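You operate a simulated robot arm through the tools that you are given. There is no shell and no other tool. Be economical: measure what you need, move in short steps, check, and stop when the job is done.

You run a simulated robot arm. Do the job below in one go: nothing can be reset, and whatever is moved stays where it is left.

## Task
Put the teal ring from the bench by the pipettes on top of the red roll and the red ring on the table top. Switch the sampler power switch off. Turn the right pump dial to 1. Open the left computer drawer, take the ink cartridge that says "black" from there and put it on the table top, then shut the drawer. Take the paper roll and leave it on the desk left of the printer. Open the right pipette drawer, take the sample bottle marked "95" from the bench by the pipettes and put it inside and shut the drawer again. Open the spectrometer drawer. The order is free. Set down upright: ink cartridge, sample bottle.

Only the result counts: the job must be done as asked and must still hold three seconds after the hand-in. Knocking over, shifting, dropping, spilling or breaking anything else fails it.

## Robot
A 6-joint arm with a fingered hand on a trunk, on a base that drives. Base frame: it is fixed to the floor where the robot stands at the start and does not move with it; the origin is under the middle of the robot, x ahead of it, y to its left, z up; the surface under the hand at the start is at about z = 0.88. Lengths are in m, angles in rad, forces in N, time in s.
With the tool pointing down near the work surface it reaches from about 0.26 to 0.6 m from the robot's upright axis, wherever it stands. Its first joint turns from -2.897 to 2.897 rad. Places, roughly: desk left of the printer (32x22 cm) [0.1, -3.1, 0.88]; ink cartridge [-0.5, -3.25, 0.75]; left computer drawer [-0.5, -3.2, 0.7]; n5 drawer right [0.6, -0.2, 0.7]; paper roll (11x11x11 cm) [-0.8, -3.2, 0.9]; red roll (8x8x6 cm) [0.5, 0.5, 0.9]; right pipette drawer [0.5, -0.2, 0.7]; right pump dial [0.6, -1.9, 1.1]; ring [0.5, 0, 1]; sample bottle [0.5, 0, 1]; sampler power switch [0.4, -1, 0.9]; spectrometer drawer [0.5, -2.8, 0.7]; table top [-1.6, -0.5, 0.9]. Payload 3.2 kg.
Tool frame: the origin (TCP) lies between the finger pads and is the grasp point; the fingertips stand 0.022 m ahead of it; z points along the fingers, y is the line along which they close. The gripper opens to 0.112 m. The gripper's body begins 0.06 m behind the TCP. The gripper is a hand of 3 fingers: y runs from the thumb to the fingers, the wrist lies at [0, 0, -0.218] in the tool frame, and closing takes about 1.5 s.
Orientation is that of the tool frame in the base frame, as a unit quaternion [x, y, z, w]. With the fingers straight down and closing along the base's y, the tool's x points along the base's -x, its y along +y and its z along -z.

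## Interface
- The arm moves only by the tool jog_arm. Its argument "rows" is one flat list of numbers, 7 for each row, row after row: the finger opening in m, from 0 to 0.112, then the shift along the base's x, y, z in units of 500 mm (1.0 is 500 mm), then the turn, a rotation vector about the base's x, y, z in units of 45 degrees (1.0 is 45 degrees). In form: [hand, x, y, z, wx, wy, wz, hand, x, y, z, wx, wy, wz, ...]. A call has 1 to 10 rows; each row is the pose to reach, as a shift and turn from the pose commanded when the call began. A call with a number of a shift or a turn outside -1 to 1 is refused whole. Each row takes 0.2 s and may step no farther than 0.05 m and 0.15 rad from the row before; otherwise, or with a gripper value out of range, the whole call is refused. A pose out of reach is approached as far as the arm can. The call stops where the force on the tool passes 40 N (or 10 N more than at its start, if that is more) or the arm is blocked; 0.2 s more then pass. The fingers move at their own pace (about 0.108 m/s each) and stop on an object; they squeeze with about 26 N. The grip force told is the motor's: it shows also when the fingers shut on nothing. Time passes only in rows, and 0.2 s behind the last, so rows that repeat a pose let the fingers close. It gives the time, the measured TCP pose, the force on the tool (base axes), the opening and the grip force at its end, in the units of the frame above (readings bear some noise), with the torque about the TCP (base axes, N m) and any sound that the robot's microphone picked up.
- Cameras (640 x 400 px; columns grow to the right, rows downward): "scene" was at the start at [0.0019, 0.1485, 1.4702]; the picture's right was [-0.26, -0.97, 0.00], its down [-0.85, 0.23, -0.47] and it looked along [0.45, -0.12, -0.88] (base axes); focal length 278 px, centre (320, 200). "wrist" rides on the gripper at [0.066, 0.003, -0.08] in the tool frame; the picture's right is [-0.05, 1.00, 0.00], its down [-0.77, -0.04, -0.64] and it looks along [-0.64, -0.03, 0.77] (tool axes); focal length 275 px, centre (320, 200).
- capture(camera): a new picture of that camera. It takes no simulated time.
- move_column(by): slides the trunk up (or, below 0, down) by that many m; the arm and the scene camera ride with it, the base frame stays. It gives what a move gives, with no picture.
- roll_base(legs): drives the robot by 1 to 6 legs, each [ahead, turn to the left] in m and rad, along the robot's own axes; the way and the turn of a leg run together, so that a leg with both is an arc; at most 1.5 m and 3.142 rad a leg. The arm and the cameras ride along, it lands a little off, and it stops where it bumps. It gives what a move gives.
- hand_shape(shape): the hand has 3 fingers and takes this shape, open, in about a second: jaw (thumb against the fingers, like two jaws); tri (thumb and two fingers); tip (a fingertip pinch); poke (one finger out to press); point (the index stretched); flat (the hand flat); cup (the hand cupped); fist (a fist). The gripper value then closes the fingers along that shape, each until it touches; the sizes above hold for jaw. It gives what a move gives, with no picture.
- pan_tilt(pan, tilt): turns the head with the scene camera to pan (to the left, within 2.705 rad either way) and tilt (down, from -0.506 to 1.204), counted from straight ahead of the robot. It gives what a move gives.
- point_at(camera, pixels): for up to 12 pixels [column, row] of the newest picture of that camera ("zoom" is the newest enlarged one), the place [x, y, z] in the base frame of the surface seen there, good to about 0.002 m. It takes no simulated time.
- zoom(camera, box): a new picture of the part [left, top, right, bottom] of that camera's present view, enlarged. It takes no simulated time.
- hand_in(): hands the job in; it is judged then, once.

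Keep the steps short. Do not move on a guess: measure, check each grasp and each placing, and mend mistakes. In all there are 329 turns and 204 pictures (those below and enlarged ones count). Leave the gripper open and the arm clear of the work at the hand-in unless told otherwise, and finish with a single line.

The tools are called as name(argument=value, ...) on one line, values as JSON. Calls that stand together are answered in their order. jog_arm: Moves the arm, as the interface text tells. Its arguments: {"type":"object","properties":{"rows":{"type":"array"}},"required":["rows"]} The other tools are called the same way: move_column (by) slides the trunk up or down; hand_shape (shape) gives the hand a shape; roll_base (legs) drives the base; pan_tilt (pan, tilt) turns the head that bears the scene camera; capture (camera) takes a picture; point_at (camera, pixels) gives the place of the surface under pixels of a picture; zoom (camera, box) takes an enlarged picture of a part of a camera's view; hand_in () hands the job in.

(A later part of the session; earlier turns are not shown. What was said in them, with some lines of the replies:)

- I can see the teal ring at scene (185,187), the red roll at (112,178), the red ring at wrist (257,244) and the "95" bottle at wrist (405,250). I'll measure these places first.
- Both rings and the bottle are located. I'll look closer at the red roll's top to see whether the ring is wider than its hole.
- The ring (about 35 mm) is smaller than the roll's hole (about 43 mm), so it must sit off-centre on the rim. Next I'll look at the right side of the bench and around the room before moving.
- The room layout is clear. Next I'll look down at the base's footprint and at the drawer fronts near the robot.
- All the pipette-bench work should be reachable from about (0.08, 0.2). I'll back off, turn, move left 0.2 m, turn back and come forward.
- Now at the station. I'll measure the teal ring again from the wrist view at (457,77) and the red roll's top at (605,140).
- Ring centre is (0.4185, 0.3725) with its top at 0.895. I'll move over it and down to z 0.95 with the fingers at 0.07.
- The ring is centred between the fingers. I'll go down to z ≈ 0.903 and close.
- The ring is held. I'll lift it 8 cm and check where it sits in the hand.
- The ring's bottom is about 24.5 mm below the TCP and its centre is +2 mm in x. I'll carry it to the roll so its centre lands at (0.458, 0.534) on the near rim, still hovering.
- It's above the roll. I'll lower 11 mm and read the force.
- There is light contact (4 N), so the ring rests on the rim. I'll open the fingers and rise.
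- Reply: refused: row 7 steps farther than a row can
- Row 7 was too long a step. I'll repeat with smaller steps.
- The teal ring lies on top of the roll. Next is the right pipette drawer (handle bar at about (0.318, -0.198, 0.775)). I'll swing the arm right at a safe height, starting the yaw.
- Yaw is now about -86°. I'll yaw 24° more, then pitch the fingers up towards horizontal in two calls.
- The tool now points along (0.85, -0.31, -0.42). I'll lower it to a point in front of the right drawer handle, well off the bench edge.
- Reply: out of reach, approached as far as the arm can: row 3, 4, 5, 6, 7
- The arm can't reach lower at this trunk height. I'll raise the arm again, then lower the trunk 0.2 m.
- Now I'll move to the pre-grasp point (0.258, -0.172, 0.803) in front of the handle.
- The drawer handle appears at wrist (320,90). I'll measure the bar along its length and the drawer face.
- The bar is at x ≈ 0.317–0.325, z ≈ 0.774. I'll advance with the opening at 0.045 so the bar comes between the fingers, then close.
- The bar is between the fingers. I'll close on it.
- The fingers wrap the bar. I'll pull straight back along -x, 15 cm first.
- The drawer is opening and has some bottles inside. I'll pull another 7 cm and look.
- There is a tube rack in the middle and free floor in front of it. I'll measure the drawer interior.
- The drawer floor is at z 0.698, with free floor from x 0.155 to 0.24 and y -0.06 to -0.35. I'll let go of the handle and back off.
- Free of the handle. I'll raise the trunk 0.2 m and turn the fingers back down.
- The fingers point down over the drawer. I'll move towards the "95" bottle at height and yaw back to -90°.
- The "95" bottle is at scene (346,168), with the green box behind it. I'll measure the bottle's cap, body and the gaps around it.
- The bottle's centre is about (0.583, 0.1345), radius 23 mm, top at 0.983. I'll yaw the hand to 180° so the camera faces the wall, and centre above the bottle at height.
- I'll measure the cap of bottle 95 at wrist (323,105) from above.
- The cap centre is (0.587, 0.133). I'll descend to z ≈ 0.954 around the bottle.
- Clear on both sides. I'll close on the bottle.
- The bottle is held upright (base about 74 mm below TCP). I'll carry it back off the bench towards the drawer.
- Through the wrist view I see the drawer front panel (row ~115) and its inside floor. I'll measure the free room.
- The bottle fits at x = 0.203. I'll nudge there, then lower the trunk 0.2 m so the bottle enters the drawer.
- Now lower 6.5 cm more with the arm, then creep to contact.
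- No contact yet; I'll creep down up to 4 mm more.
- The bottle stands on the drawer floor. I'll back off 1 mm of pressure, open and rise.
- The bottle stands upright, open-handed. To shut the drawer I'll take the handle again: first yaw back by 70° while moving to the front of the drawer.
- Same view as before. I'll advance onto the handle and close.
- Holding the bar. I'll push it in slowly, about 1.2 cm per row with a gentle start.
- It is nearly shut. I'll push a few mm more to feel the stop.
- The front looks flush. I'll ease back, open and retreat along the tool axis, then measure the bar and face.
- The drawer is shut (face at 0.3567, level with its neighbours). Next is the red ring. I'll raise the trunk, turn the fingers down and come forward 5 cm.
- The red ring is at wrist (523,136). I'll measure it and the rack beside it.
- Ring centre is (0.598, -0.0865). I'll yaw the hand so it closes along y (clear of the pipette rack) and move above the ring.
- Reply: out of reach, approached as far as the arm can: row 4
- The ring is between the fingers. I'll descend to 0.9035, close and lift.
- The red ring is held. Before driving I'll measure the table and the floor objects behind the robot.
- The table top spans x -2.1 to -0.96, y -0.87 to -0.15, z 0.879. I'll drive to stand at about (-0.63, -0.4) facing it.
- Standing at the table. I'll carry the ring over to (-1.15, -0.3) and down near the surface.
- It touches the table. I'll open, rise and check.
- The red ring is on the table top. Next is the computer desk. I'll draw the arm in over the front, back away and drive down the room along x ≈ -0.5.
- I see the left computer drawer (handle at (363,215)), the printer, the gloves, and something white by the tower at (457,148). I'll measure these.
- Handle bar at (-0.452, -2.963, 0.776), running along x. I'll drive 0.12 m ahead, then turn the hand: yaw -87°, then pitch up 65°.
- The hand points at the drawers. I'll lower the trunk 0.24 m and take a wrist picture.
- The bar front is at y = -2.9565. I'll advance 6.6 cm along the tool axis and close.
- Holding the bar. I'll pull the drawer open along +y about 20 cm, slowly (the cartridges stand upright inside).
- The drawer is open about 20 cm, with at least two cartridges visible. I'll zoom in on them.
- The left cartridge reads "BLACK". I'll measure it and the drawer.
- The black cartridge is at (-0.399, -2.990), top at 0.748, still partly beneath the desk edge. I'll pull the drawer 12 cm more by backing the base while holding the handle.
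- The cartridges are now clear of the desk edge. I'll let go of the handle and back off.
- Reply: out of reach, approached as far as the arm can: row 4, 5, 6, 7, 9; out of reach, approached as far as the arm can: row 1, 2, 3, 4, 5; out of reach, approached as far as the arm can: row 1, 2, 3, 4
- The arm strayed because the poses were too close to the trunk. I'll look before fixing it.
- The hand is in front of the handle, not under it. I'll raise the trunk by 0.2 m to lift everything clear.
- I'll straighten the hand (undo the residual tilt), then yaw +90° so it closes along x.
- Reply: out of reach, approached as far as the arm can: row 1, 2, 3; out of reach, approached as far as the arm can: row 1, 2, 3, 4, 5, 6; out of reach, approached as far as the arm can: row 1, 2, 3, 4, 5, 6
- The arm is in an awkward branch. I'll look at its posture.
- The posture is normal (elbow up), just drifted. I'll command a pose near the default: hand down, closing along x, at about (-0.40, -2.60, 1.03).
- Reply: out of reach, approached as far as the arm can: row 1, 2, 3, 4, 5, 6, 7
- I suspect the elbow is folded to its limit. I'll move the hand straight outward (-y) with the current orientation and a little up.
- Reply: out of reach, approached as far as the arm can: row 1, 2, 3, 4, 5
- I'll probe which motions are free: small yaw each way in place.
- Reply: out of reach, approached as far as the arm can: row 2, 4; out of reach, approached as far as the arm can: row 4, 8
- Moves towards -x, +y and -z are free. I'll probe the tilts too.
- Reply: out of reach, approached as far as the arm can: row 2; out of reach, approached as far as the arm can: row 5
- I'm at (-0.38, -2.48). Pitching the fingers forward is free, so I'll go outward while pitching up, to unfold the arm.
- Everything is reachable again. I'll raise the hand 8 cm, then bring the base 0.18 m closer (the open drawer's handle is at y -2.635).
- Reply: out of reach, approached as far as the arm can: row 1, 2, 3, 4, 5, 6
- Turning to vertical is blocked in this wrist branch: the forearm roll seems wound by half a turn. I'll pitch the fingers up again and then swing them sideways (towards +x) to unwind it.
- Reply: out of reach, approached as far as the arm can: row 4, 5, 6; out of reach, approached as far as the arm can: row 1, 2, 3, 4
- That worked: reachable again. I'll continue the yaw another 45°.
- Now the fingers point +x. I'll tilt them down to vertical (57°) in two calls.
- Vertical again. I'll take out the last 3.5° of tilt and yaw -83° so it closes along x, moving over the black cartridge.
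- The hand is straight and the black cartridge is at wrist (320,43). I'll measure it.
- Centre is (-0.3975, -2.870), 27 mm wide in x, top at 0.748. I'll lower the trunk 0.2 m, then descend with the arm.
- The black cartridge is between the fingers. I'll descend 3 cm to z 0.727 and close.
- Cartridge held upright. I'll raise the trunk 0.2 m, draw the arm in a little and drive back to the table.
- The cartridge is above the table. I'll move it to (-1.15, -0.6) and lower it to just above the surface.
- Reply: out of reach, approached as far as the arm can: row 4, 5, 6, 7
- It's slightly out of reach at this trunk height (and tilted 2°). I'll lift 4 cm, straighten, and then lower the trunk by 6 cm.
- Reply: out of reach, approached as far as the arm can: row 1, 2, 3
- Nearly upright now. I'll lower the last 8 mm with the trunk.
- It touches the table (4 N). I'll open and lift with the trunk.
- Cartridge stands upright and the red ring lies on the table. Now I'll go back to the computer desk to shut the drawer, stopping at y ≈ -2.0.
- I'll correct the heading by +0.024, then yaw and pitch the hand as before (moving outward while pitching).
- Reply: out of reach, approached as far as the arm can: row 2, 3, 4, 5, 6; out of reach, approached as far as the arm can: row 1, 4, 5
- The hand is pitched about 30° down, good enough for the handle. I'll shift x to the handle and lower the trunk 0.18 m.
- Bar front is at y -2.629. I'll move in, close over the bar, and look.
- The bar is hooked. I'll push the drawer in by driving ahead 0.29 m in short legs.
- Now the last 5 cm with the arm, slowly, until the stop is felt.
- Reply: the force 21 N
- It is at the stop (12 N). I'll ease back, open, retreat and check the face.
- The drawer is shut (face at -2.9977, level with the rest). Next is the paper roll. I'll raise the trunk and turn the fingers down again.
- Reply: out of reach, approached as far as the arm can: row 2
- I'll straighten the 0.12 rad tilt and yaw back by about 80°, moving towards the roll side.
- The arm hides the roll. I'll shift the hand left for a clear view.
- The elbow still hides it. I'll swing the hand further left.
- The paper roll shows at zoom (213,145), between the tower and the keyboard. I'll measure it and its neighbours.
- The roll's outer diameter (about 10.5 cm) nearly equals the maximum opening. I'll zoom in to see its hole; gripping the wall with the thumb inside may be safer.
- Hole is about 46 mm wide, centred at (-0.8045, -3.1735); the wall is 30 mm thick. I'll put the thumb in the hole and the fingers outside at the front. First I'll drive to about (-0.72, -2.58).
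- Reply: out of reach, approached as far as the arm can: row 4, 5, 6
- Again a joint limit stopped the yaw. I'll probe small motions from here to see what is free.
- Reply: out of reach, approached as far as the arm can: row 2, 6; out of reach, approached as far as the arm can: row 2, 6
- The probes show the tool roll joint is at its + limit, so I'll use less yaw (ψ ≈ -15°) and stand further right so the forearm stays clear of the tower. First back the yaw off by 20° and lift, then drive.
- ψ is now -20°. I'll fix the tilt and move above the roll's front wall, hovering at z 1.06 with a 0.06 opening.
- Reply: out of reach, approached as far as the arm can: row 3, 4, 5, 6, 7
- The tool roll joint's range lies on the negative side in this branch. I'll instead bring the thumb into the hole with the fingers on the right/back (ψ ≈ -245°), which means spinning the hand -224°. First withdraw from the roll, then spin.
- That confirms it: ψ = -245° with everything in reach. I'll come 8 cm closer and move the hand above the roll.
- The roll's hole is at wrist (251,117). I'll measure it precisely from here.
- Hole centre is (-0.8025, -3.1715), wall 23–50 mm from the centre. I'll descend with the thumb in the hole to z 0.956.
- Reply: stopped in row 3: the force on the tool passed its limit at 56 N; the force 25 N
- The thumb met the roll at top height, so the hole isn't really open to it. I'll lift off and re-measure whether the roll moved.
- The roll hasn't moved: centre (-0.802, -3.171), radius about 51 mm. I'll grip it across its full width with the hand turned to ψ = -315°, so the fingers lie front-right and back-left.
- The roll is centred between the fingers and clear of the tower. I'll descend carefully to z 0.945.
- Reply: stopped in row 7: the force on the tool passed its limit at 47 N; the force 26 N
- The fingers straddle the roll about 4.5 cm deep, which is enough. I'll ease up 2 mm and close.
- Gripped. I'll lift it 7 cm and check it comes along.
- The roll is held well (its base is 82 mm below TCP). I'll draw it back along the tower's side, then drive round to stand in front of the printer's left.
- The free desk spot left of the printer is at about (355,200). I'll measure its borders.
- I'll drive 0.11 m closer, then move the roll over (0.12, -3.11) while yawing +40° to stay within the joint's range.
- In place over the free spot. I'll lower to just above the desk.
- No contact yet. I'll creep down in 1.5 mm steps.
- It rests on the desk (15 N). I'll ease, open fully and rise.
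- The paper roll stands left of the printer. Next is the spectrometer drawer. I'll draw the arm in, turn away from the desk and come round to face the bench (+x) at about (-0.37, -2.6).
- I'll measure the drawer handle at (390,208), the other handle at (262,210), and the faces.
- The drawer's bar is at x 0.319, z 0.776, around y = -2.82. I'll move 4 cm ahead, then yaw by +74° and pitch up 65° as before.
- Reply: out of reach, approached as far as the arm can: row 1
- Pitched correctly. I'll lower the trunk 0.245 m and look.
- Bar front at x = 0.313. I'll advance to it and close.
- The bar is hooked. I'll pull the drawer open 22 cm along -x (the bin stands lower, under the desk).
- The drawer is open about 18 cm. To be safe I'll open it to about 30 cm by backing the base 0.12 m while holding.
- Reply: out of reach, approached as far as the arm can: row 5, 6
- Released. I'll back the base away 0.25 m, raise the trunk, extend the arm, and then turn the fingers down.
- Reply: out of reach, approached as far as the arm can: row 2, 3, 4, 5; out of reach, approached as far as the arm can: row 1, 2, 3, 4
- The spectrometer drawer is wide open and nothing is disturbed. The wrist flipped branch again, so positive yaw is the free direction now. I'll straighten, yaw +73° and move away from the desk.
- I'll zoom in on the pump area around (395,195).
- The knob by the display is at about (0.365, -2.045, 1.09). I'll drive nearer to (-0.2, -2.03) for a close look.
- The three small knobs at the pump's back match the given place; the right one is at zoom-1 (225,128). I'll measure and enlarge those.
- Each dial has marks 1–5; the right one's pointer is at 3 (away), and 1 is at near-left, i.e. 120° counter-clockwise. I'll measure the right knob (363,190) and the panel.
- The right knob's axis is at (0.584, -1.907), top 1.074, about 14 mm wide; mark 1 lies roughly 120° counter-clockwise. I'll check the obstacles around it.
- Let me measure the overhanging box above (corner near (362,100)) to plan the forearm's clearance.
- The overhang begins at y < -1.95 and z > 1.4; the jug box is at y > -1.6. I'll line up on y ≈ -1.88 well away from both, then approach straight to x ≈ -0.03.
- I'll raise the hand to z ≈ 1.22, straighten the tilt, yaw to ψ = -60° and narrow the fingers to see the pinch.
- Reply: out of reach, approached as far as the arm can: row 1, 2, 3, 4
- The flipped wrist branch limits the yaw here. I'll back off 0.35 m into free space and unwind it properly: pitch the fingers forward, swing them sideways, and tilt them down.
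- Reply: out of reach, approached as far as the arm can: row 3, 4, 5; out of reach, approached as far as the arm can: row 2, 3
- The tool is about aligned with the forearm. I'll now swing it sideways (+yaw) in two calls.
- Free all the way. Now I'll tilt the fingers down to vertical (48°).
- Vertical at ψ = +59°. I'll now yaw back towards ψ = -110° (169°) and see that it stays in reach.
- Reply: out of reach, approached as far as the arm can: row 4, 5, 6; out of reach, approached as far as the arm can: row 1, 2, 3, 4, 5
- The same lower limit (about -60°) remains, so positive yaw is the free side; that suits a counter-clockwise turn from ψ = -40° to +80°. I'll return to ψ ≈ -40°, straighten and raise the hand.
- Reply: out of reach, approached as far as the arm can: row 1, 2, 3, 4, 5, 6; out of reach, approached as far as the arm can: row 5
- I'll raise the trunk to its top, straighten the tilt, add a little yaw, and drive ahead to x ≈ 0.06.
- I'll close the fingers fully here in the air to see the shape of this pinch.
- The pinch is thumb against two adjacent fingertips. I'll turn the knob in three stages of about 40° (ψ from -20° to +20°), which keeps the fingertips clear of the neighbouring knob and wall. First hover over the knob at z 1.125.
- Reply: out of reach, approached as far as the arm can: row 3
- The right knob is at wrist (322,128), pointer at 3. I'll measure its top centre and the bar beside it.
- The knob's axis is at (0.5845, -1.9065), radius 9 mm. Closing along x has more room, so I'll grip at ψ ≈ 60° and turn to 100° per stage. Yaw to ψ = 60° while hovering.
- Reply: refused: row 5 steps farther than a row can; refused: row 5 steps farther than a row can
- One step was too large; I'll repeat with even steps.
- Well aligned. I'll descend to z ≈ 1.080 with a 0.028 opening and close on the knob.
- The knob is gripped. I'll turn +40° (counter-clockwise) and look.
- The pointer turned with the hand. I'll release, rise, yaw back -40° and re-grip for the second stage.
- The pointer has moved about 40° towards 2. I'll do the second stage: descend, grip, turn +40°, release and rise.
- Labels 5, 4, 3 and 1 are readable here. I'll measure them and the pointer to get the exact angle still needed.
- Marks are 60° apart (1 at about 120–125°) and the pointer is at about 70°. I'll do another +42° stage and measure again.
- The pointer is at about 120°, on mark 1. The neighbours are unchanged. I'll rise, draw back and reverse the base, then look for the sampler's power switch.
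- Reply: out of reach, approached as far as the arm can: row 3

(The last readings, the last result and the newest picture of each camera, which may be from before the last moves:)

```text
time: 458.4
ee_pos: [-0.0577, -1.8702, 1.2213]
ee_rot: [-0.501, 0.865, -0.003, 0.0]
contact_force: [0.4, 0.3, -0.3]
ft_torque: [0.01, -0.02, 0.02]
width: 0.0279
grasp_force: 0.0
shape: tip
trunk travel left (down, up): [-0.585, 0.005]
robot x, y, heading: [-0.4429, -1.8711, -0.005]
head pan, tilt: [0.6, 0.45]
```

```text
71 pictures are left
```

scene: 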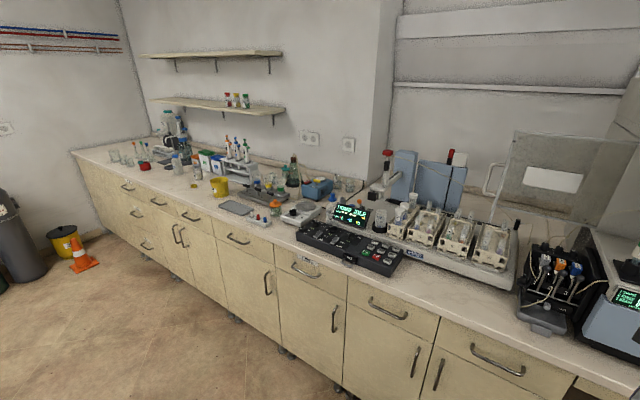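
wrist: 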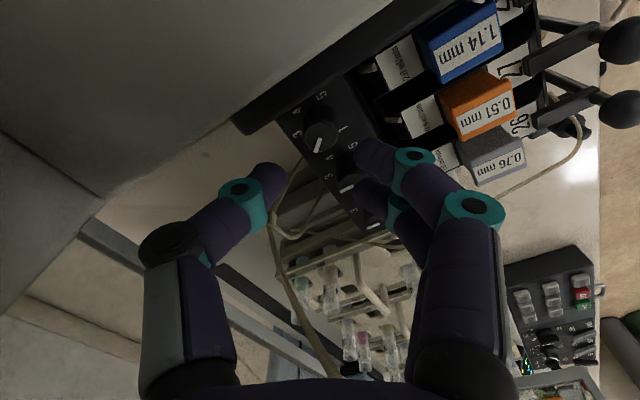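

zoom(camera="scene", box=[280, 180, 440, 290])

point_at(camera="zoom", pixels=[[100, 200], [200, 260], [300, 260], [400, 300], [480, 350], [290, 150], [240, 250], [60, 140]])

```text
3.64 times, centred on (360, 235) of scene
```

zoom: 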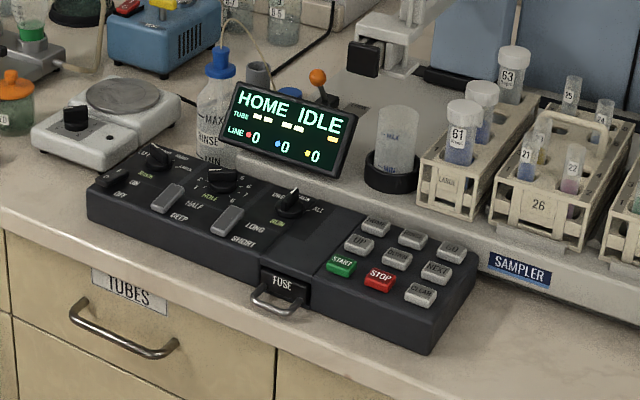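

```text
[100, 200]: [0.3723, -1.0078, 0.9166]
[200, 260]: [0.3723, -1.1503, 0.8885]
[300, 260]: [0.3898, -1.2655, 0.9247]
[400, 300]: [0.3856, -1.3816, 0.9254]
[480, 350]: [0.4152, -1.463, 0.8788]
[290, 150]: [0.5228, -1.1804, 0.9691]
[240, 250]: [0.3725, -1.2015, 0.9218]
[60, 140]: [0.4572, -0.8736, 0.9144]
```

The leftmost control on the panel is a black ON/OFF rocker at zoom (112,180), about (0.385, -1.01, 0.92). I'll drive round the jug box to stand near y ≈ -0.93.

roll_base(legs=[[0, 1.576], [0.94, 0], [0, -1.571], [0.33, 0]])

pan_tilt(pan=-0.25, tilt=0.9)

capture(camera="scene")

```text
time: 473.0
ee_pos: [0.22, -0.8906, 1.2209]
ee_rot: [-0.519, 0.855, -0.005, -0.001]
contact_force: [0.6, 0.6, -0.7]
ft_torque: [0.01, 0.01, -0.01]
width: 0.0282
grasp_force: 0.1
shape: tip
trunk travel left (down, up): [-0.585, 0.005]
robot x, y, heading: [-0.163, -0.9115, 0.039]
head pan, tilt: [0.6, 0.45]
```

```text
time: 474.1
ee_pos: [0.2204, -0.8904, 1.222]
ee_rot: [-0.519, 0.855, -0.004, 0.0]
contact_force: [-0.3, 0.3, 0.1]
ft_torque: [0.01, 0.01, 0.01]
width: 0.0278
grasp_force: 0.1
shape: tip
trunk travel left (down, up): [-0.585, 0.005]
robot x, y, heading: [-0.1645, -0.9076, 0.041]
head pan, tilt: [-0.25, 0.901]
```

```text
69 pictures are left
```

scene: 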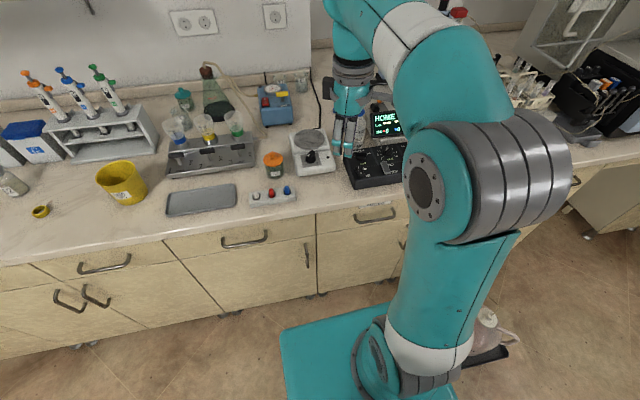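

zoom(camera="scene", box=[330, 130, 420, 200])

```text
5.71 times, centred on (375, 165) of scene
```

zoom: 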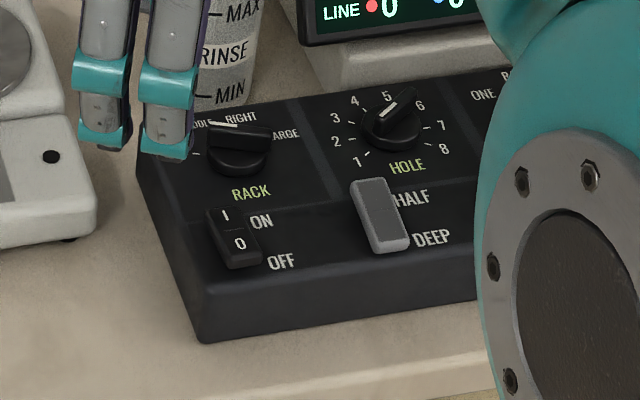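

The rocker shows "I" (ON, far) and "O" (OFF, near). I'll measure it: O at zoom (240,245), I at (226,216).

point_at(camera="zoom", pixels=[[241, 246], [226, 216], [216, 210], [250, 262], [232, 230], [225, 245], [255, 240], [200, 230], [275, 280], [215, 150], [380, 215], [85, 150]])

```text
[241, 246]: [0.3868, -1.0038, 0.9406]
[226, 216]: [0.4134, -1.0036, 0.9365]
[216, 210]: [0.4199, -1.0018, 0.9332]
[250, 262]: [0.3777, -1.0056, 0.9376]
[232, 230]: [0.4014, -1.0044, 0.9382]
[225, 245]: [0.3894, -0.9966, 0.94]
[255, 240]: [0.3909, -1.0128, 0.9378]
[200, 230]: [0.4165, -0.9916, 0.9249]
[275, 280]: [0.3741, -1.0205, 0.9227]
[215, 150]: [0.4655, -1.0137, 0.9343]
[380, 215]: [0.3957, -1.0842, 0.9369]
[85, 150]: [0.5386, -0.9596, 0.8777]
```

The near (O) end stands up at 0.9406 and the I end is down, so it's ON. I'll take the "poke" shape and look at where the finger points.

hand_shape(shape="poke")

capture(camera="wrist")

```text
time: 475.1
ee_pos: [0.2202, -0.8904, 1.2227]
ee_rot: [-0.518, 0.855, -0.003, 0.0]
contact_force: [0.1, -0.4, 0.0]
ft_torque: [-0.01, -0.03, 0.03]
width: 0.0002
grasp_force: 0.1
shape: poke
trunk travel left (down, up): [-0.585, 0.005]
robot x, y, heading: [-0.1646, -0.9112, 0.041]
head pan, tilt: [-0.25, 0.901]
```

```text
67 pictures are left
```

wrist: 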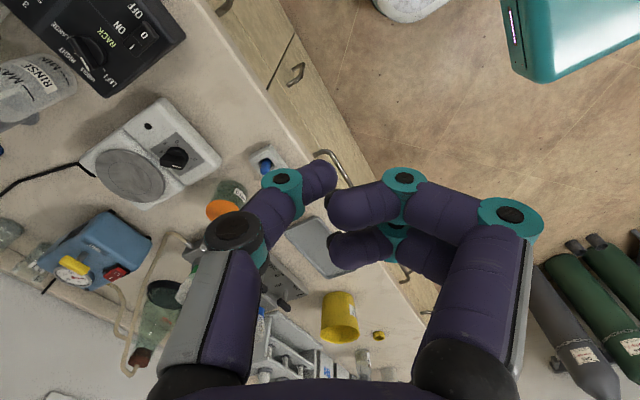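

It seems the thumb is the pressing finger. I'll measure the tip positions.

zoom(camera="wrist", box=[220, 130, 440, 290])

point_at(camera="zoom", pixels=[[325, 125], [300, 130], [335, 140], [270, 170], [340, 200], [330, 215], [335, 330], [400, 200], [180, 140]])

```text
2.50 times, centred on (330, 210) of wrist
```

zoom: 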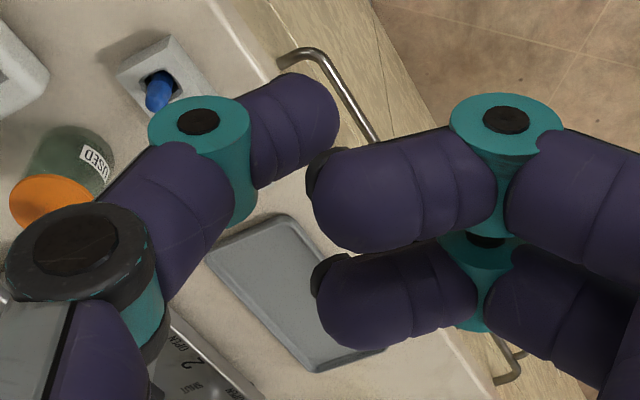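

```text
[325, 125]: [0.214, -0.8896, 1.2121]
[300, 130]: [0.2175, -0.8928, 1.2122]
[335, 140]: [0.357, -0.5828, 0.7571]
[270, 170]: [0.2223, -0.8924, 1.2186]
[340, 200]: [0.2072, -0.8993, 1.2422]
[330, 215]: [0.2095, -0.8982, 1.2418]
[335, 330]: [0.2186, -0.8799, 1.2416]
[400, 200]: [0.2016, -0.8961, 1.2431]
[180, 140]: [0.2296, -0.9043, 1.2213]
```

The thumb is the poking finger, its tip about under the TCP. I'll turn to ψ ≈ 0 (thumb lying along y, so it presses only the O end) and move above the rocker's near end.

jog_arm(rows=[0.0, 0.05, -0.04, -0.03, 0, 0, -0.17, 0.0, 0.1, -0.08, -0.06, 0, 0, -0.34, 0.0, 0.15, -0.12, -0.1, 0, 0, -0.51, 0.0, 0.2, -0.16, -0.14, 0, 0, -0.68, 0.0, 0.25, -0.2, -0.18, 0, 0, -0.75])

jog_arm(rows=[0.0, 0.03, -0.02, -0.04, 0, 0, -0.17, 0.0, 0.06, -0.035, -0.08, 0, 0, -0.34, 0.0, 0.076, -0.035, -0.14, 0, 0, -0.51, 0.0, 0.076, -0.035, -0.2, 0, 0, -0.63, 0.0, 0.076, -0.035, -0.26, 0, 0, -0.63, 0.0, 0.076, -0.035, -0.26, 0, 0, -0.63])

capture(camera="wrist")

capture(camera="scene")

```text
time: 476.2
ee_pos: [0.3463, -0.9912, 1.1318]
ee_rot: [-0.247, 0.969, -0.003, -0.001]
contact_force: [0.5, 0.2, 0.0]
ft_torque: [0.02, -0.02, 0.0]
width: 0.0
grasp_force: 26.1
shape: jaw
trunk travel left (down, up): [-0.585, 0.005]
robot x, y, heading: [-0.1627, -0.9106, 0.036]
head pan, tilt: [-0.25, 0.901]
```

```text
time: 477.6
ee_pos: [0.3841, -1.0092, 1.0022]
ee_rot: [-0.003, 1.0, -0.004, -0.002]
contact_force: [-1.0, 0.6, 0.2]
ft_torque: [-0.03, -0.02, -0.03]
width: 0.0
grasp_force: 26.4
shape: jaw
trunk travel left (down, up): [-0.585, 0.005]
robot x, y, heading: [-0.1615, -0.9111, 0.036]
head pan, tilt: [-0.25, 0.901]
```

```text
65 pictures are left
```

wrist: 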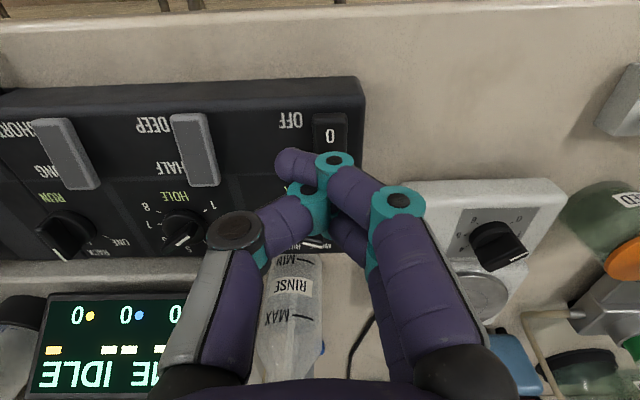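

```text
64 pictures are left
```

scene: 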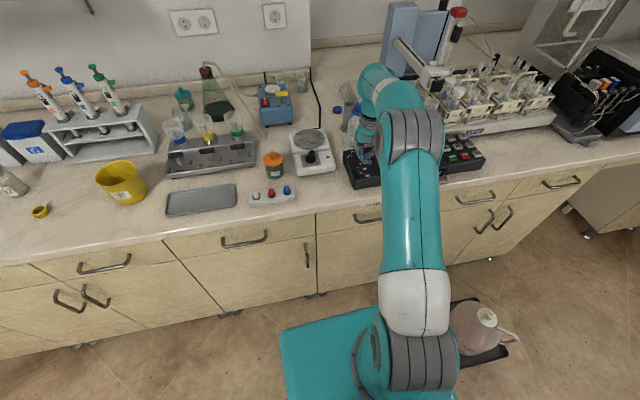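

Sending a gripper value put it back to a closed jaw; the closed fingertips can press just as well. I'll measure where their tips are relative to the rocker.

zoom(camera="wrist", box=[240, 90, 440, 240])

point_at(camera="zoom", pixels=[[130, 210], [125, 240], [160, 235], [290, 215], [160, 310], [210, 320], [295, 140], [295, 180], [320, 100], [255, 130], [335, 130], [180, 215]])

```text
2.67 times, centred on (340, 165) of wrist
```

zoom: 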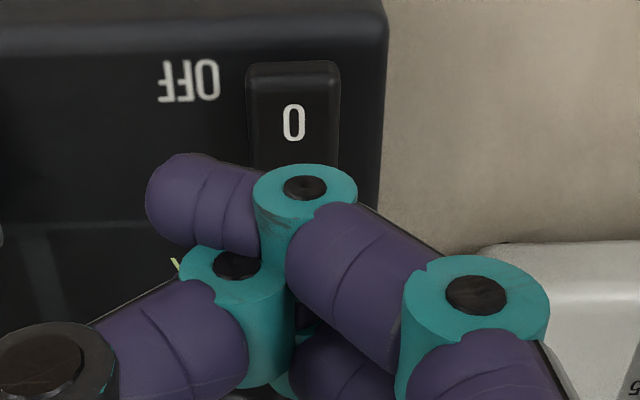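

```text
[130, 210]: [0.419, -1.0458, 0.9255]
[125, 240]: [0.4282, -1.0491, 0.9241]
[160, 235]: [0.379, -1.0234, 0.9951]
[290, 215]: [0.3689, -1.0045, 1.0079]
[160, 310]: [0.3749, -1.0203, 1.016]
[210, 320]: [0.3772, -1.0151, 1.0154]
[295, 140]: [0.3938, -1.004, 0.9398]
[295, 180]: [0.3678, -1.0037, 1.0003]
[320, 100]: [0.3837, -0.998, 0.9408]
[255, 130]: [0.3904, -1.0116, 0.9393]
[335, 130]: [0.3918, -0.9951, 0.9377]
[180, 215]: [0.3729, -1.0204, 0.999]
```

I'll open to 0.010 so the tips meet neatly, shift so that only the near end of the rocker lies under them, and come down to just above it.

jog_arm(rows=[0.01, -0.01, 0.004, 0, 0, 0, 0, 0.01, -0.026, 0.009, 0, 0, 0, 0, 0.01, -0.026, 0.009, -0.03, 0, 0, 0, 0.01, -0.026, 0.009, -0.06, 0, 0, 0, 0.01, -0.026, 0.009, -0.06, 0, 0, 0])

zoom(camera="wrist", box=[220, 70, 440, 235])

zoom(camera="scene", box=[330, 110, 430, 200])

```text
time: 478.9
ee_pos: [0.3705, -1.0045, 0.9724]
ee_rot: [-0.003, 1.0, -0.003, -0.001]
contact_force: [-0.3, 0.1, 0.4]
ft_torque: [0.02, -0.02, 0.0]
width: 0.0009
grasp_force: 0.1
shape: jaw
trunk travel left (down, up): [-0.585, 0.005]
robot x, y, heading: [-0.1618, -0.9122, 0.039]
head pan, tilt: [-0.25, 0.901]
```

```text
2.42 times, centred on (330, 152) of wrist
```

zoom: 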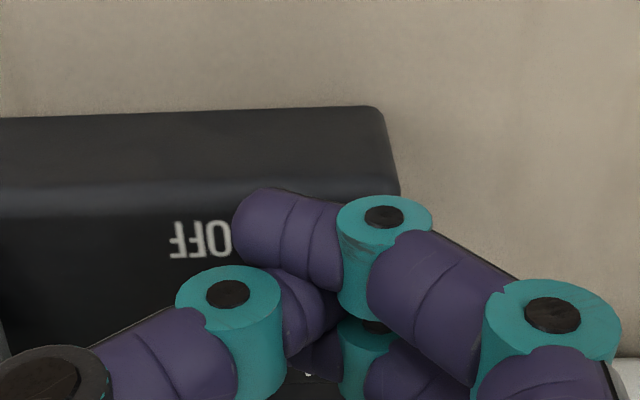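

```text
4.44 times, centred on (380, 155) of scene
```

zoom: 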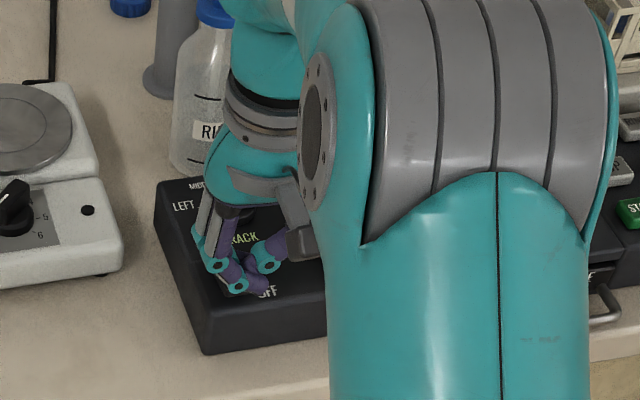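

The fingers are interlaced. I'll rise a little, open wide and bring them to 0.012 neatly.

jog_arm(rows=[0.06, 0, 0, 0.06, 0, 0, 0, 0.06, 0, 0, 0.06, 0, 0, 0, 0.06, 0, 0, 0.06, 0, 0, 0, 0.012, 0, 0, 0.06, 0, 0, 0, 0.012, 0, 0, 0.06, 0, 0, 0, 0.012, 0, 0, 0.06, 0, 0, 0])

capture(camera="wrist")

```text
time: 480.2
ee_pos: [0.3691, -1.0043, 1.0045]
ee_rot: [-0.005, 1.0, -0.003, -0.002]
contact_force: [0.8, 0.5, 0.2]
ft_torque: [0.0, -0.06, -0.01]
width: 0.0119
grasp_force: 0.1
shape: tri
trunk travel left (down, up): [-0.585, 0.005]
robot x, y, heading: [-0.1619, -0.9125, 0.037]
head pan, tilt: [-0.25, 0.901]
```

```text
60 pictures are left
```

wrist: 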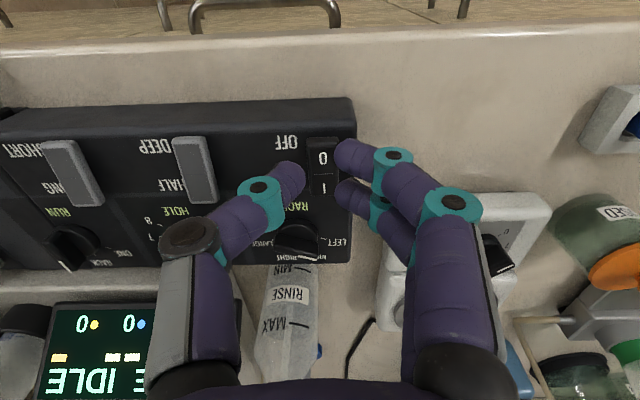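

Now the tips face each other. I'll narrow to 0.006, set x to 0.377, and press down in small steps watching the force.

jog_arm(rows=[0.006, 0.014, -0.001, 0, 0, 0, 0, 0.006, 0.014, -0.001, -0.03, 0, 0, 0, 0.006, 0.014, -0.001, -0.06, 0, 0, 0, 0.006, 0.014, -0.001, -0.072, 0, 0, 0, 0.006, 0.014, -0.001, -0.078, 0, 0, 0, 0.006, 0.014, -0.001, -0.084, 0, 0, 0, 0.006, 0.014, -0.001, -0.088, 0, 0, 0])

zoom(camera="scene", box=[330, 110, 430, 200])

```text
time: 481.9
ee_pos: [0.3758, -1.0039, 0.9587]
ee_rot: [-0.005, 1.0, -0.004, -0.001]
contact_force: [-1.9, 4.3, 11.4]
ft_torque: [0.19, -0.14, 0.08]
width: 0.007
grasp_force: 0.1
shape: tri
trunk travel left (down, up): [-0.585, 0.005]
robot x, y, heading: [-0.1669, -0.9098, 0.042]
head pan, tilt: [-0.25, 0.901]
```

```text
4.44 times, centred on (380, 155) of scene
```

zoom: 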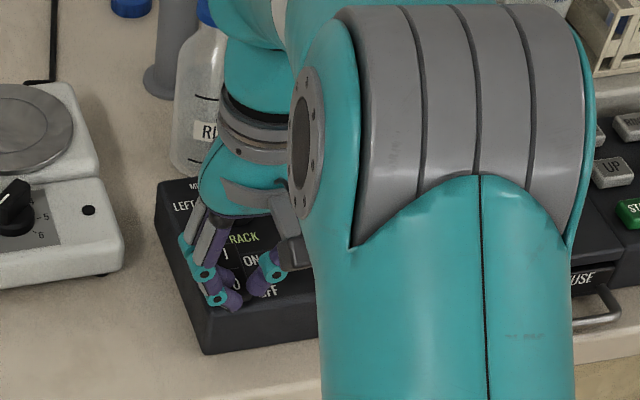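

Contact with 11 N at the O end. I'll press a further 6–8 mm.

jog_arm(rows=[0.006, 0, 0, -0.004, 0, 0, 0, 0.006, 0, 0, -0.008, 0, 0, 0, 0.006, 0, 0, -0.012, 0, 0, 0, 0.006, 0, 0, -0.016, 0, 0, 0])

jog_arm(rows=[0.006, 0, 0, 0.04, 0, 0, 0, 0.012, 0, 0, 0.1, 0, 0, 0, 0.03, 0, 0, 0.16, 0, 0, 0, 0.05, 0, 0, 0.16, 0, 0, 0])

capture(camera="wrist")

```text
time: 483.0
ee_pos: [0.376, -1.0093, 0.9522]
ee_rot: [-0.003, 1.0, -0.008, 0.002]
contact_force: [-5.2, -13.7, 14.0]
ft_torque: [-0.29, 0.04, -0.07]
width: 0.0008
grasp_force: 25.6
shape: tri
trunk travel left (down, up): [-0.585, 0.005]
robot x, y, heading: [-0.1652, -0.9109, 0.032]
head pan, tilt: [-0.25, 0.901]
stopped in row 4: the force on the tool passed its limit at 41 N (the readings are from after the stop); the commanded pose is now the measured one
```

```text
time: 484.0
ee_pos: [0.3751, -1.0077, 1.034]
ee_rot: [-0.003, 1.0, -0.005, 0.0]
contact_force: [0.8, 0.6, 0.1]
ft_torque: [-0.02, -0.02, 0.0]
width: 0.0446
grasp_force: 0.0
shape: jaw
trunk travel left (down, up): [-0.585, 0.005]
robot x, y, heading: [-0.1614, -0.9076, 0.035]
head pan, tilt: [-0.25, 0.901]
```

```text
58 pictures are left
```

wrist: 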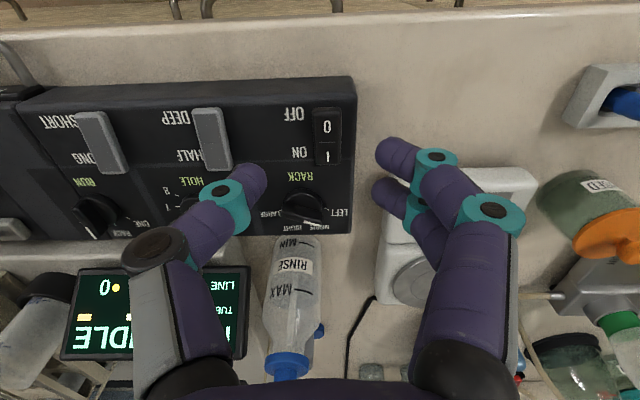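

I'll zoom on the rocker and measure the heights of both ends.

zoom(camera="wrist", box=[260, 80, 380, 200])

point_at(camera="wrist", pixels=[[327, 112], [327, 126], [327, 140], [327, 156], [322, 160], [345, 130], [308, 130], [320, 195]])

```text
3.33 times, centred on (320, 140) of wrist
```

zoom: 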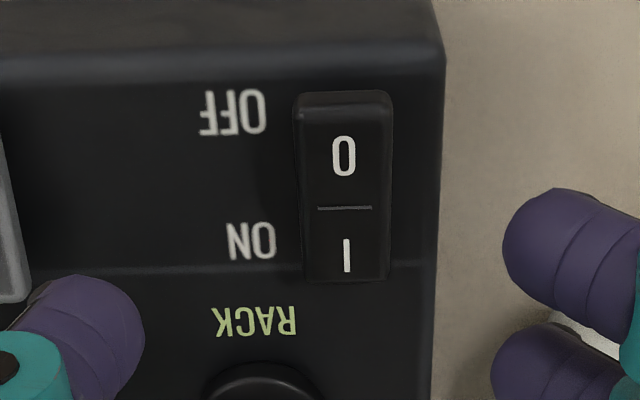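

```text
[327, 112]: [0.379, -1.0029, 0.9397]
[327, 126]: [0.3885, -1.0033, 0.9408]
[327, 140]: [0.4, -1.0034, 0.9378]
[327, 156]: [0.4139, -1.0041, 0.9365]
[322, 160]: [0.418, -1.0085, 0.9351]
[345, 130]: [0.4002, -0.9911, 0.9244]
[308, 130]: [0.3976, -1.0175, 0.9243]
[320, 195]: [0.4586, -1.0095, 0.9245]
```

The rocker is unchanged; the tips slid off its side. I'll press with the thumb alone: open to 0.06 and shift so the thumb's tip stands centrally on the O end.

jog_arm(rows=[0.06, 0.005, 0.03, 0, 0, 0, 0, 0.06, 0.01, 0.0774, 0, 0, 0, 0, 0.06, 0.01, 0.0774, -0.04, 0, 0, 0, 0.06, 0.01, 0.0774, -0.09, 0, 0, 0, 0.06, 0.01, 0.0774, -0.12, 0, 0, 0, 0.06, 0.01, 0.0774, -0.12, 0, 0, 0])

capture(camera="wrist")

zoom(camera="scene", box=[330, 110, 430, 200])

```text
time: 485.4
ee_pos: [0.3819, -0.9658, 0.9713]
ee_rot: [-0.004, 1.0, -0.007, 0.0]
contact_force: [0.8, -0.5, 0.1]
ft_torque: [0.01, 0.03, -0.02]
width: 0.0562
grasp_force: 0.0
shape: jaw
trunk travel left (down, up): [-0.585, 0.005]
robot x, y, heading: [-0.1643, -0.9115, 0.035]
head pan, tilt: [-0.25, 0.901]
```

```text
56 pictures are left
```

wrist: 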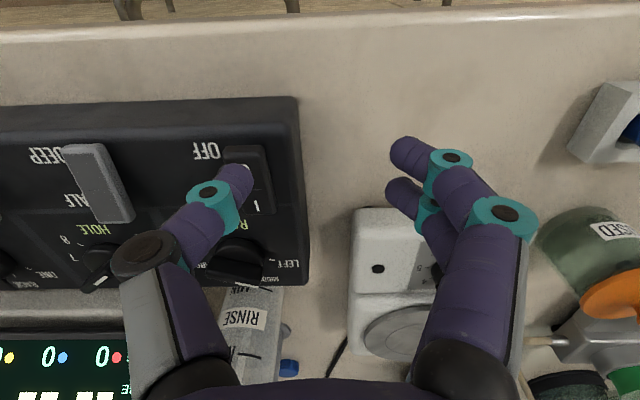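

```text
4.44 times, centred on (380, 155) of scene
```

zoom: 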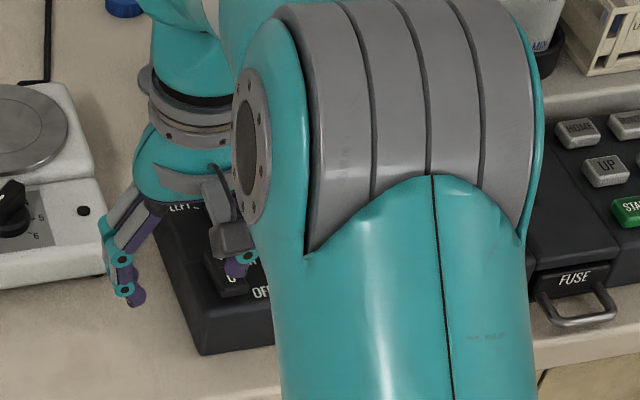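

I'll check the thumb tip's place against the rocker.

zoom(camera="wrist", box=[180, 110, 320, 240])

point_at(camera="zoom", pixels=[[300, 190], [320, 205], [280, 180], [275, 260], [330, 180], [250, 230], [350, 290], [330, 120], [300, 115]])

```text
3.08 times, centred on (250, 175) of wrist
```

zoom: 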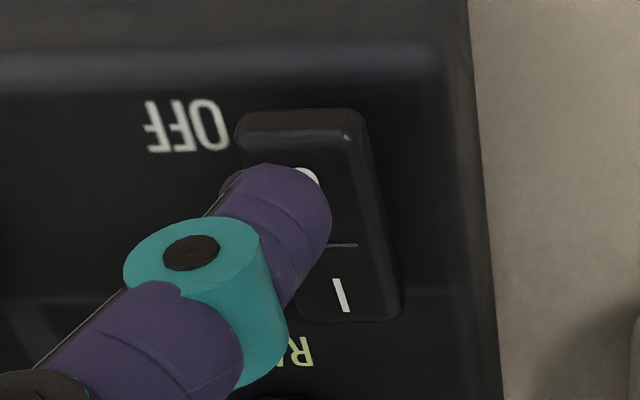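

```text
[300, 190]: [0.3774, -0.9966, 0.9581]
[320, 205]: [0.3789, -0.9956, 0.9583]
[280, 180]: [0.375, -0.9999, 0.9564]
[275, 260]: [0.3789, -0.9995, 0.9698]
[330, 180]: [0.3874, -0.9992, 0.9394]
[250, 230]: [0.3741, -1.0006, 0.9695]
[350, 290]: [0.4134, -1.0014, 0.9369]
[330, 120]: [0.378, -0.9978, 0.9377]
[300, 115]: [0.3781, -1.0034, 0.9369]
```

The thumb is nearly over the O end. I'll shift 5 mm to -y and 4 mm to -x, then press in 2 mm steps.

jog_arm(rows=[0.06, -0.008, -0.01, 0, 0, 0, 0, 0.06, -0.008, -0.01, -0.01, 0, 0, 0, 0.06, -0.008, -0.01, -0.016, 0, 0, 0, 0.06, -0.008, -0.01, -0.02, 0, 0, 0, 0.06, -0.008, -0.01, -0.024, 0, 0, 0, 0.06, -0.008, -0.01, -0.028, 0, 0, 0, 0.06, -0.008, -0.01, -0.032, 0, 0, 0, 0.06, -0.008, -0.01, -0.036, 0, 0, 0])

zoom(camera="wrist", box=[180, 110, 320, 240])

```text
time: 487.2
ee_pos: [0.3786, -0.9743, 0.9546]
ee_rot: [-0.003, 1.0, -0.006, 0.001]
contact_force: [-0.3, -0.5, 9.5]
ft_torque: [-0.36, -0.02, -0.02]
width: 0.0563
grasp_force: 0.0
shape: jaw
trunk travel left (down, up): [-0.585, 0.005]
robot x, y, heading: [-0.165, -0.9103, 0.035]
head pan, tilt: [-0.25, 0.901]
```

```text
3.08 times, centred on (250, 175) of wrist
```

zoom: 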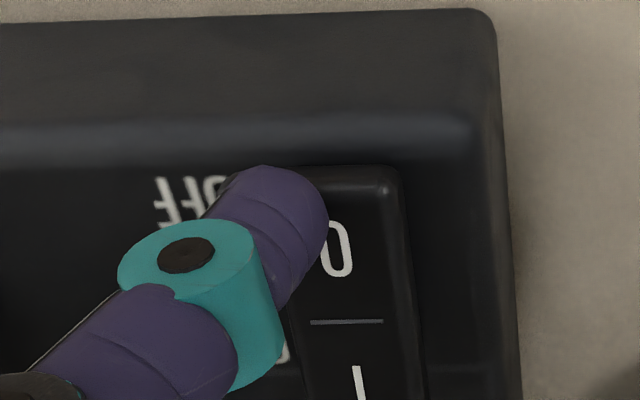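

Contact is near the rocker's right edge (y ≈ -1.012). I'll lift 1 cm, shift +7 mm in y, and press again.

jog_arm(rows=[0.06, 0, 0, 0.02, 0, 0, 0, 0.06, 0.0, 0.015, 0.02, 0, 0, 0, 0.06, 0.0, 0.015, 0.004, 0, 0, 0, 0.06, 0.0, 0.015, 0.0, 0, 0, 0, 0.06, 0.0, 0.015, -0.004, 0, 0, 0, 0.06, 0.0, 0.015, -0.008, 0, 0, 0, 0.06, 0.0, 0.015, -0.012, 0, 0, 0, 0.06, 0.0, 0.015, -0.016, 0, 0, 0])

zoom(camera="wrist", box=[180, 110, 320, 240])

```text
time: 488.6
ee_pos: [0.3775, -0.9669, 0.9548]
ee_rot: [-0.004, 1.0, -0.007, 0.007]
contact_force: [-7.8, 1.5, 22.6]
ft_torque: [-0.9, 0.05, -0.27]
width: 0.056
grasp_force: 0.1
shape: jaw
trunk travel left (down, up): [-0.585, 0.005]
robot x, y, heading: [-0.1644, -0.9127, 0.036]
head pan, tilt: [-0.25, 0.901]
stopped in row 6: the force on the tool passed its limit at 43 N (the readings are from after the stop); the commanded pose is now the measured one
```

```text
3.08 times, centred on (250, 175) of wrist
```

zoom: 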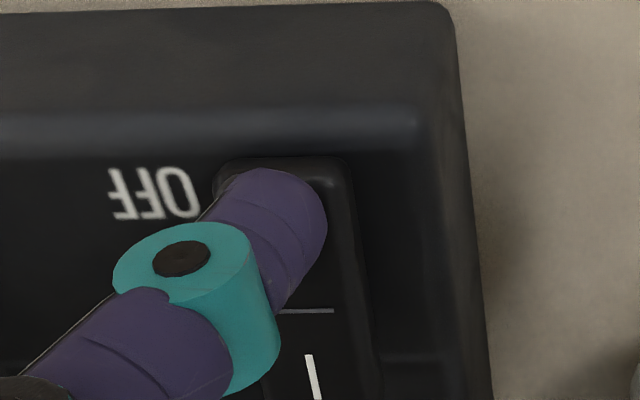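

It pressed with 43 N. I'll lift 3 cm and check the rocker.

jog_arm(rows=[0.06, 0, 0, 0.03, 0, 0, 0, 0.06, 0, 0.03, 0.08, 0, 0, 0, 0.06, 0, 0.08, 0.12, 0, 0, 0])

capture(camera="wrist")

zoom(camera="wrist", box=[160, 70, 320, 210])

```text
time: 489.4
ee_pos: [0.3799, -0.9255, 1.0124]
ee_rot: [-0.003, 1.0, -0.006, 0.005]
contact_force: [0.4, 0.8, -0.2]
ft_torque: [0.02, -0.01, 0.0]
width: 0.0565
grasp_force: 0.1
shape: jaw
trunk travel left (down, up): [-0.585, 0.005]
robot x, y, heading: [-0.1627, -0.9084, 0.034]
head pan, tilt: [-0.25, 0.901]
```

```text
51 pictures are left
```

wrist: 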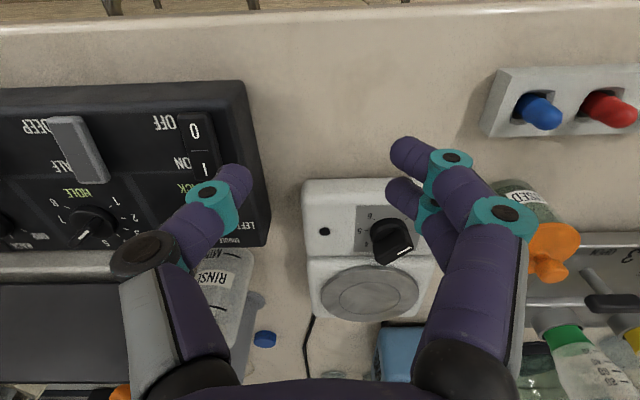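

```text
2.86 times, centred on (240, 140) of wrist
```

zoom: 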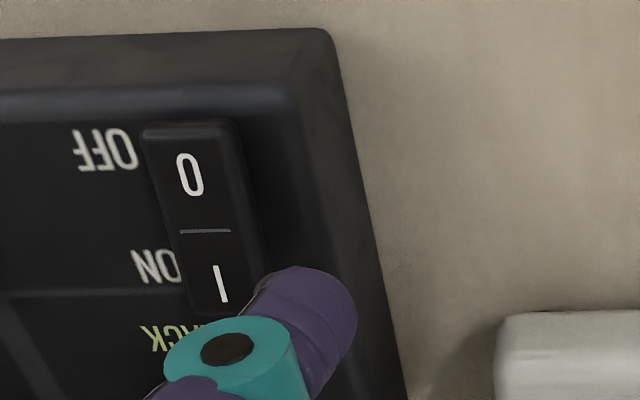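

The sampler's display has gone dark. I'll confirm with the rocker's end heights.

point_at(camera="zoom", pixels=[[190, 175], [195, 140], [218, 285], [205, 232]])

capture(camera="scene")

```text
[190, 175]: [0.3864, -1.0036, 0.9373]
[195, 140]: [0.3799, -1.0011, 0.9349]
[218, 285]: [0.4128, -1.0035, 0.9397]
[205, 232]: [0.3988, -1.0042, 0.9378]
```

```text
49 pictures are left
```

scene: 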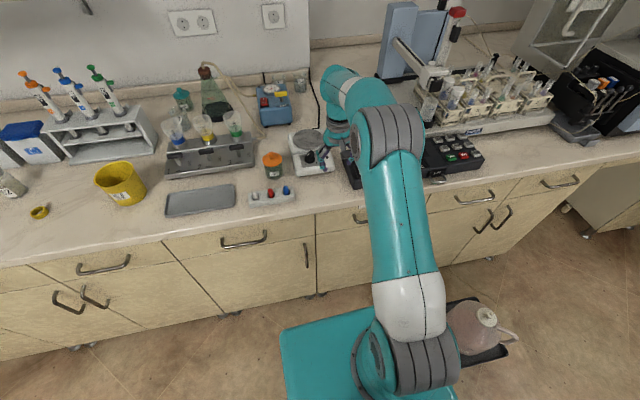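

The O end is now down: the sampler is off. I'll raise the arm, open the hand and back away from the bench.

jog_arm(rows=[0.08, 0, 0, 0.08, 0, 0, 0, 0.112, -0.02, 0, 0.16, 0, 0, 0, 0.112, -0.1, 0, 0.2, 0, 0, 0, 0.112, -0.18, 0, 0.2, 0, 0, 0, 0.112, -0.26, 0, 0.2, 0, 0, 0, 0.112, -0.26, 0, 0.2, 0, 0, 0])

roll_base(legs=[[-0.25, 0]])

pan_tilt(pan=0.75, tilt=0.5)

capture(camera="scene")

pan_tilt(pan=-1.0, tilt=0.5)

capture(camera="scene")

pan_tilt(pan=2.7, tilt=0.6)

capture(camera="scene")

```text
time: 490.8
ee_pos: [0.2506, -0.9254, 1.111]
ee_rot: [-0.003, 1.0, -0.008, 0.004]
contact_force: [0.7, -0.2, 0.0]
ft_torque: [0.02, 0.0, 0.02]
width: 0.106
grasp_force: 0.0
shape: jaw
trunk travel left (down, up): [-0.585, 0.005]
robot x, y, heading: [-0.1653, -0.9063, 0.034]
head pan, tilt: [-0.25, 0.901]
```

```text
time: 492.6
ee_pos: [-0.0008, -0.935, 1.1118]
ee_rot: [-0.003, 1.0, -0.007, 0.005]
contact_force: [1.0, -0.3, 0.0]
ft_torque: [0.01, 0.02, 0.02]
width: 0.1058
grasp_force: 0.1
shape: jaw
trunk travel left (down, up): [-0.585, 0.005]
robot x, y, heading: [-0.4125, -0.9166, 0.038]
head pan, tilt: [-0.25, 0.901]
```

```text
time: 493.9
ee_pos: [-0.0006, -0.9335, 1.1111]
ee_rot: [-0.002, 1.0, -0.007, 0.004]
contact_force: [1.0, 0.4, 0.1]
ft_torque: [0.02, -0.05, 0.0]
width: 0.1059
grasp_force: 0.1
shape: jaw
trunk travel left (down, up): [-0.585, 0.005]
robot x, y, heading: [-0.4131, -0.9196, 0.036]
head pan, tilt: [0.75, 0.499]
```

```text
48 pictures are left
```

scene: 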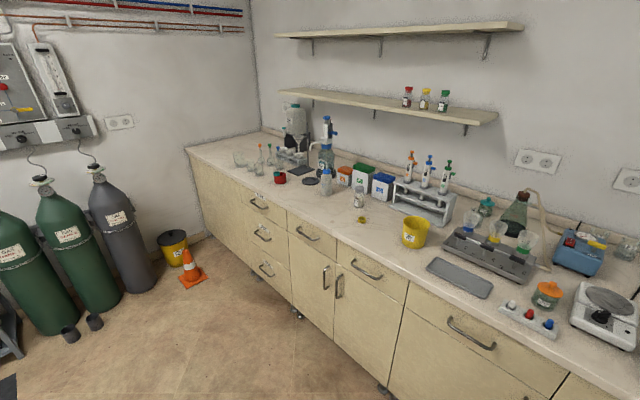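

```text
time: 495.6
ee_pos: [0.0002, -0.9345, 1.1109]
ee_rot: [-0.005, 1.0, -0.007, 0.004]
contact_force: [0.2, 0.4, 0.2]
ft_torque: [-0.02, 0.02, -0.01]
width: 0.1056
grasp_force: 0.0
shape: jaw
trunk travel left (down, up): [-0.585, 0.005]
robot x, y, heading: [-0.4104, -0.9168, 0.035]
head pan, tilt: [-1.0, 0.499]
```

```text
47 pictures are left
```

scene: 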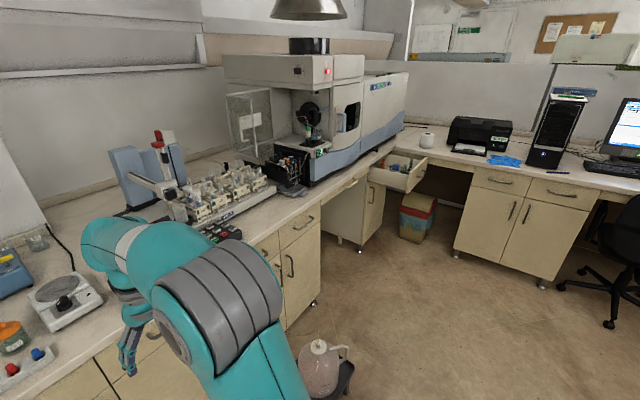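

```text
time: 498.7
ee_pos: [-0.0005, -0.9341, 1.1118]
ee_rot: [-0.004, 1.0, -0.008, 0.004]
contact_force: [1.1, 0.1, -0.2]
ft_torque: [-0.03, 0.01, -0.01]
width: 0.1058
grasp_force: 0.0
shape: jaw
trunk travel left (down, up): [-0.585, 0.005]
robot x, y, heading: [-0.4133, -0.9209, 0.033]
head pan, tilt: [2.7, 0.6]
```

```text
46 pictures are left
```

scene: 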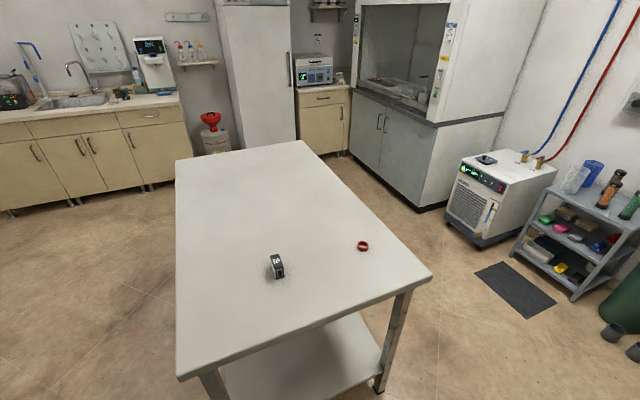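

Everything is in place: ring and cartridge on the table, roll on the desk, spectrometer drawer open, pipette and computer drawers shut, sampler off, dial at 1. The hand is open and clear, so I'll hand in.

hand_in()

```text
The job is handed in.
```

All the steps are done and handed in; one thing went unchecked: I couldn't see bottle 95 after shutting the drawer, though it stood upright before the drawer was slowly pushed shut.
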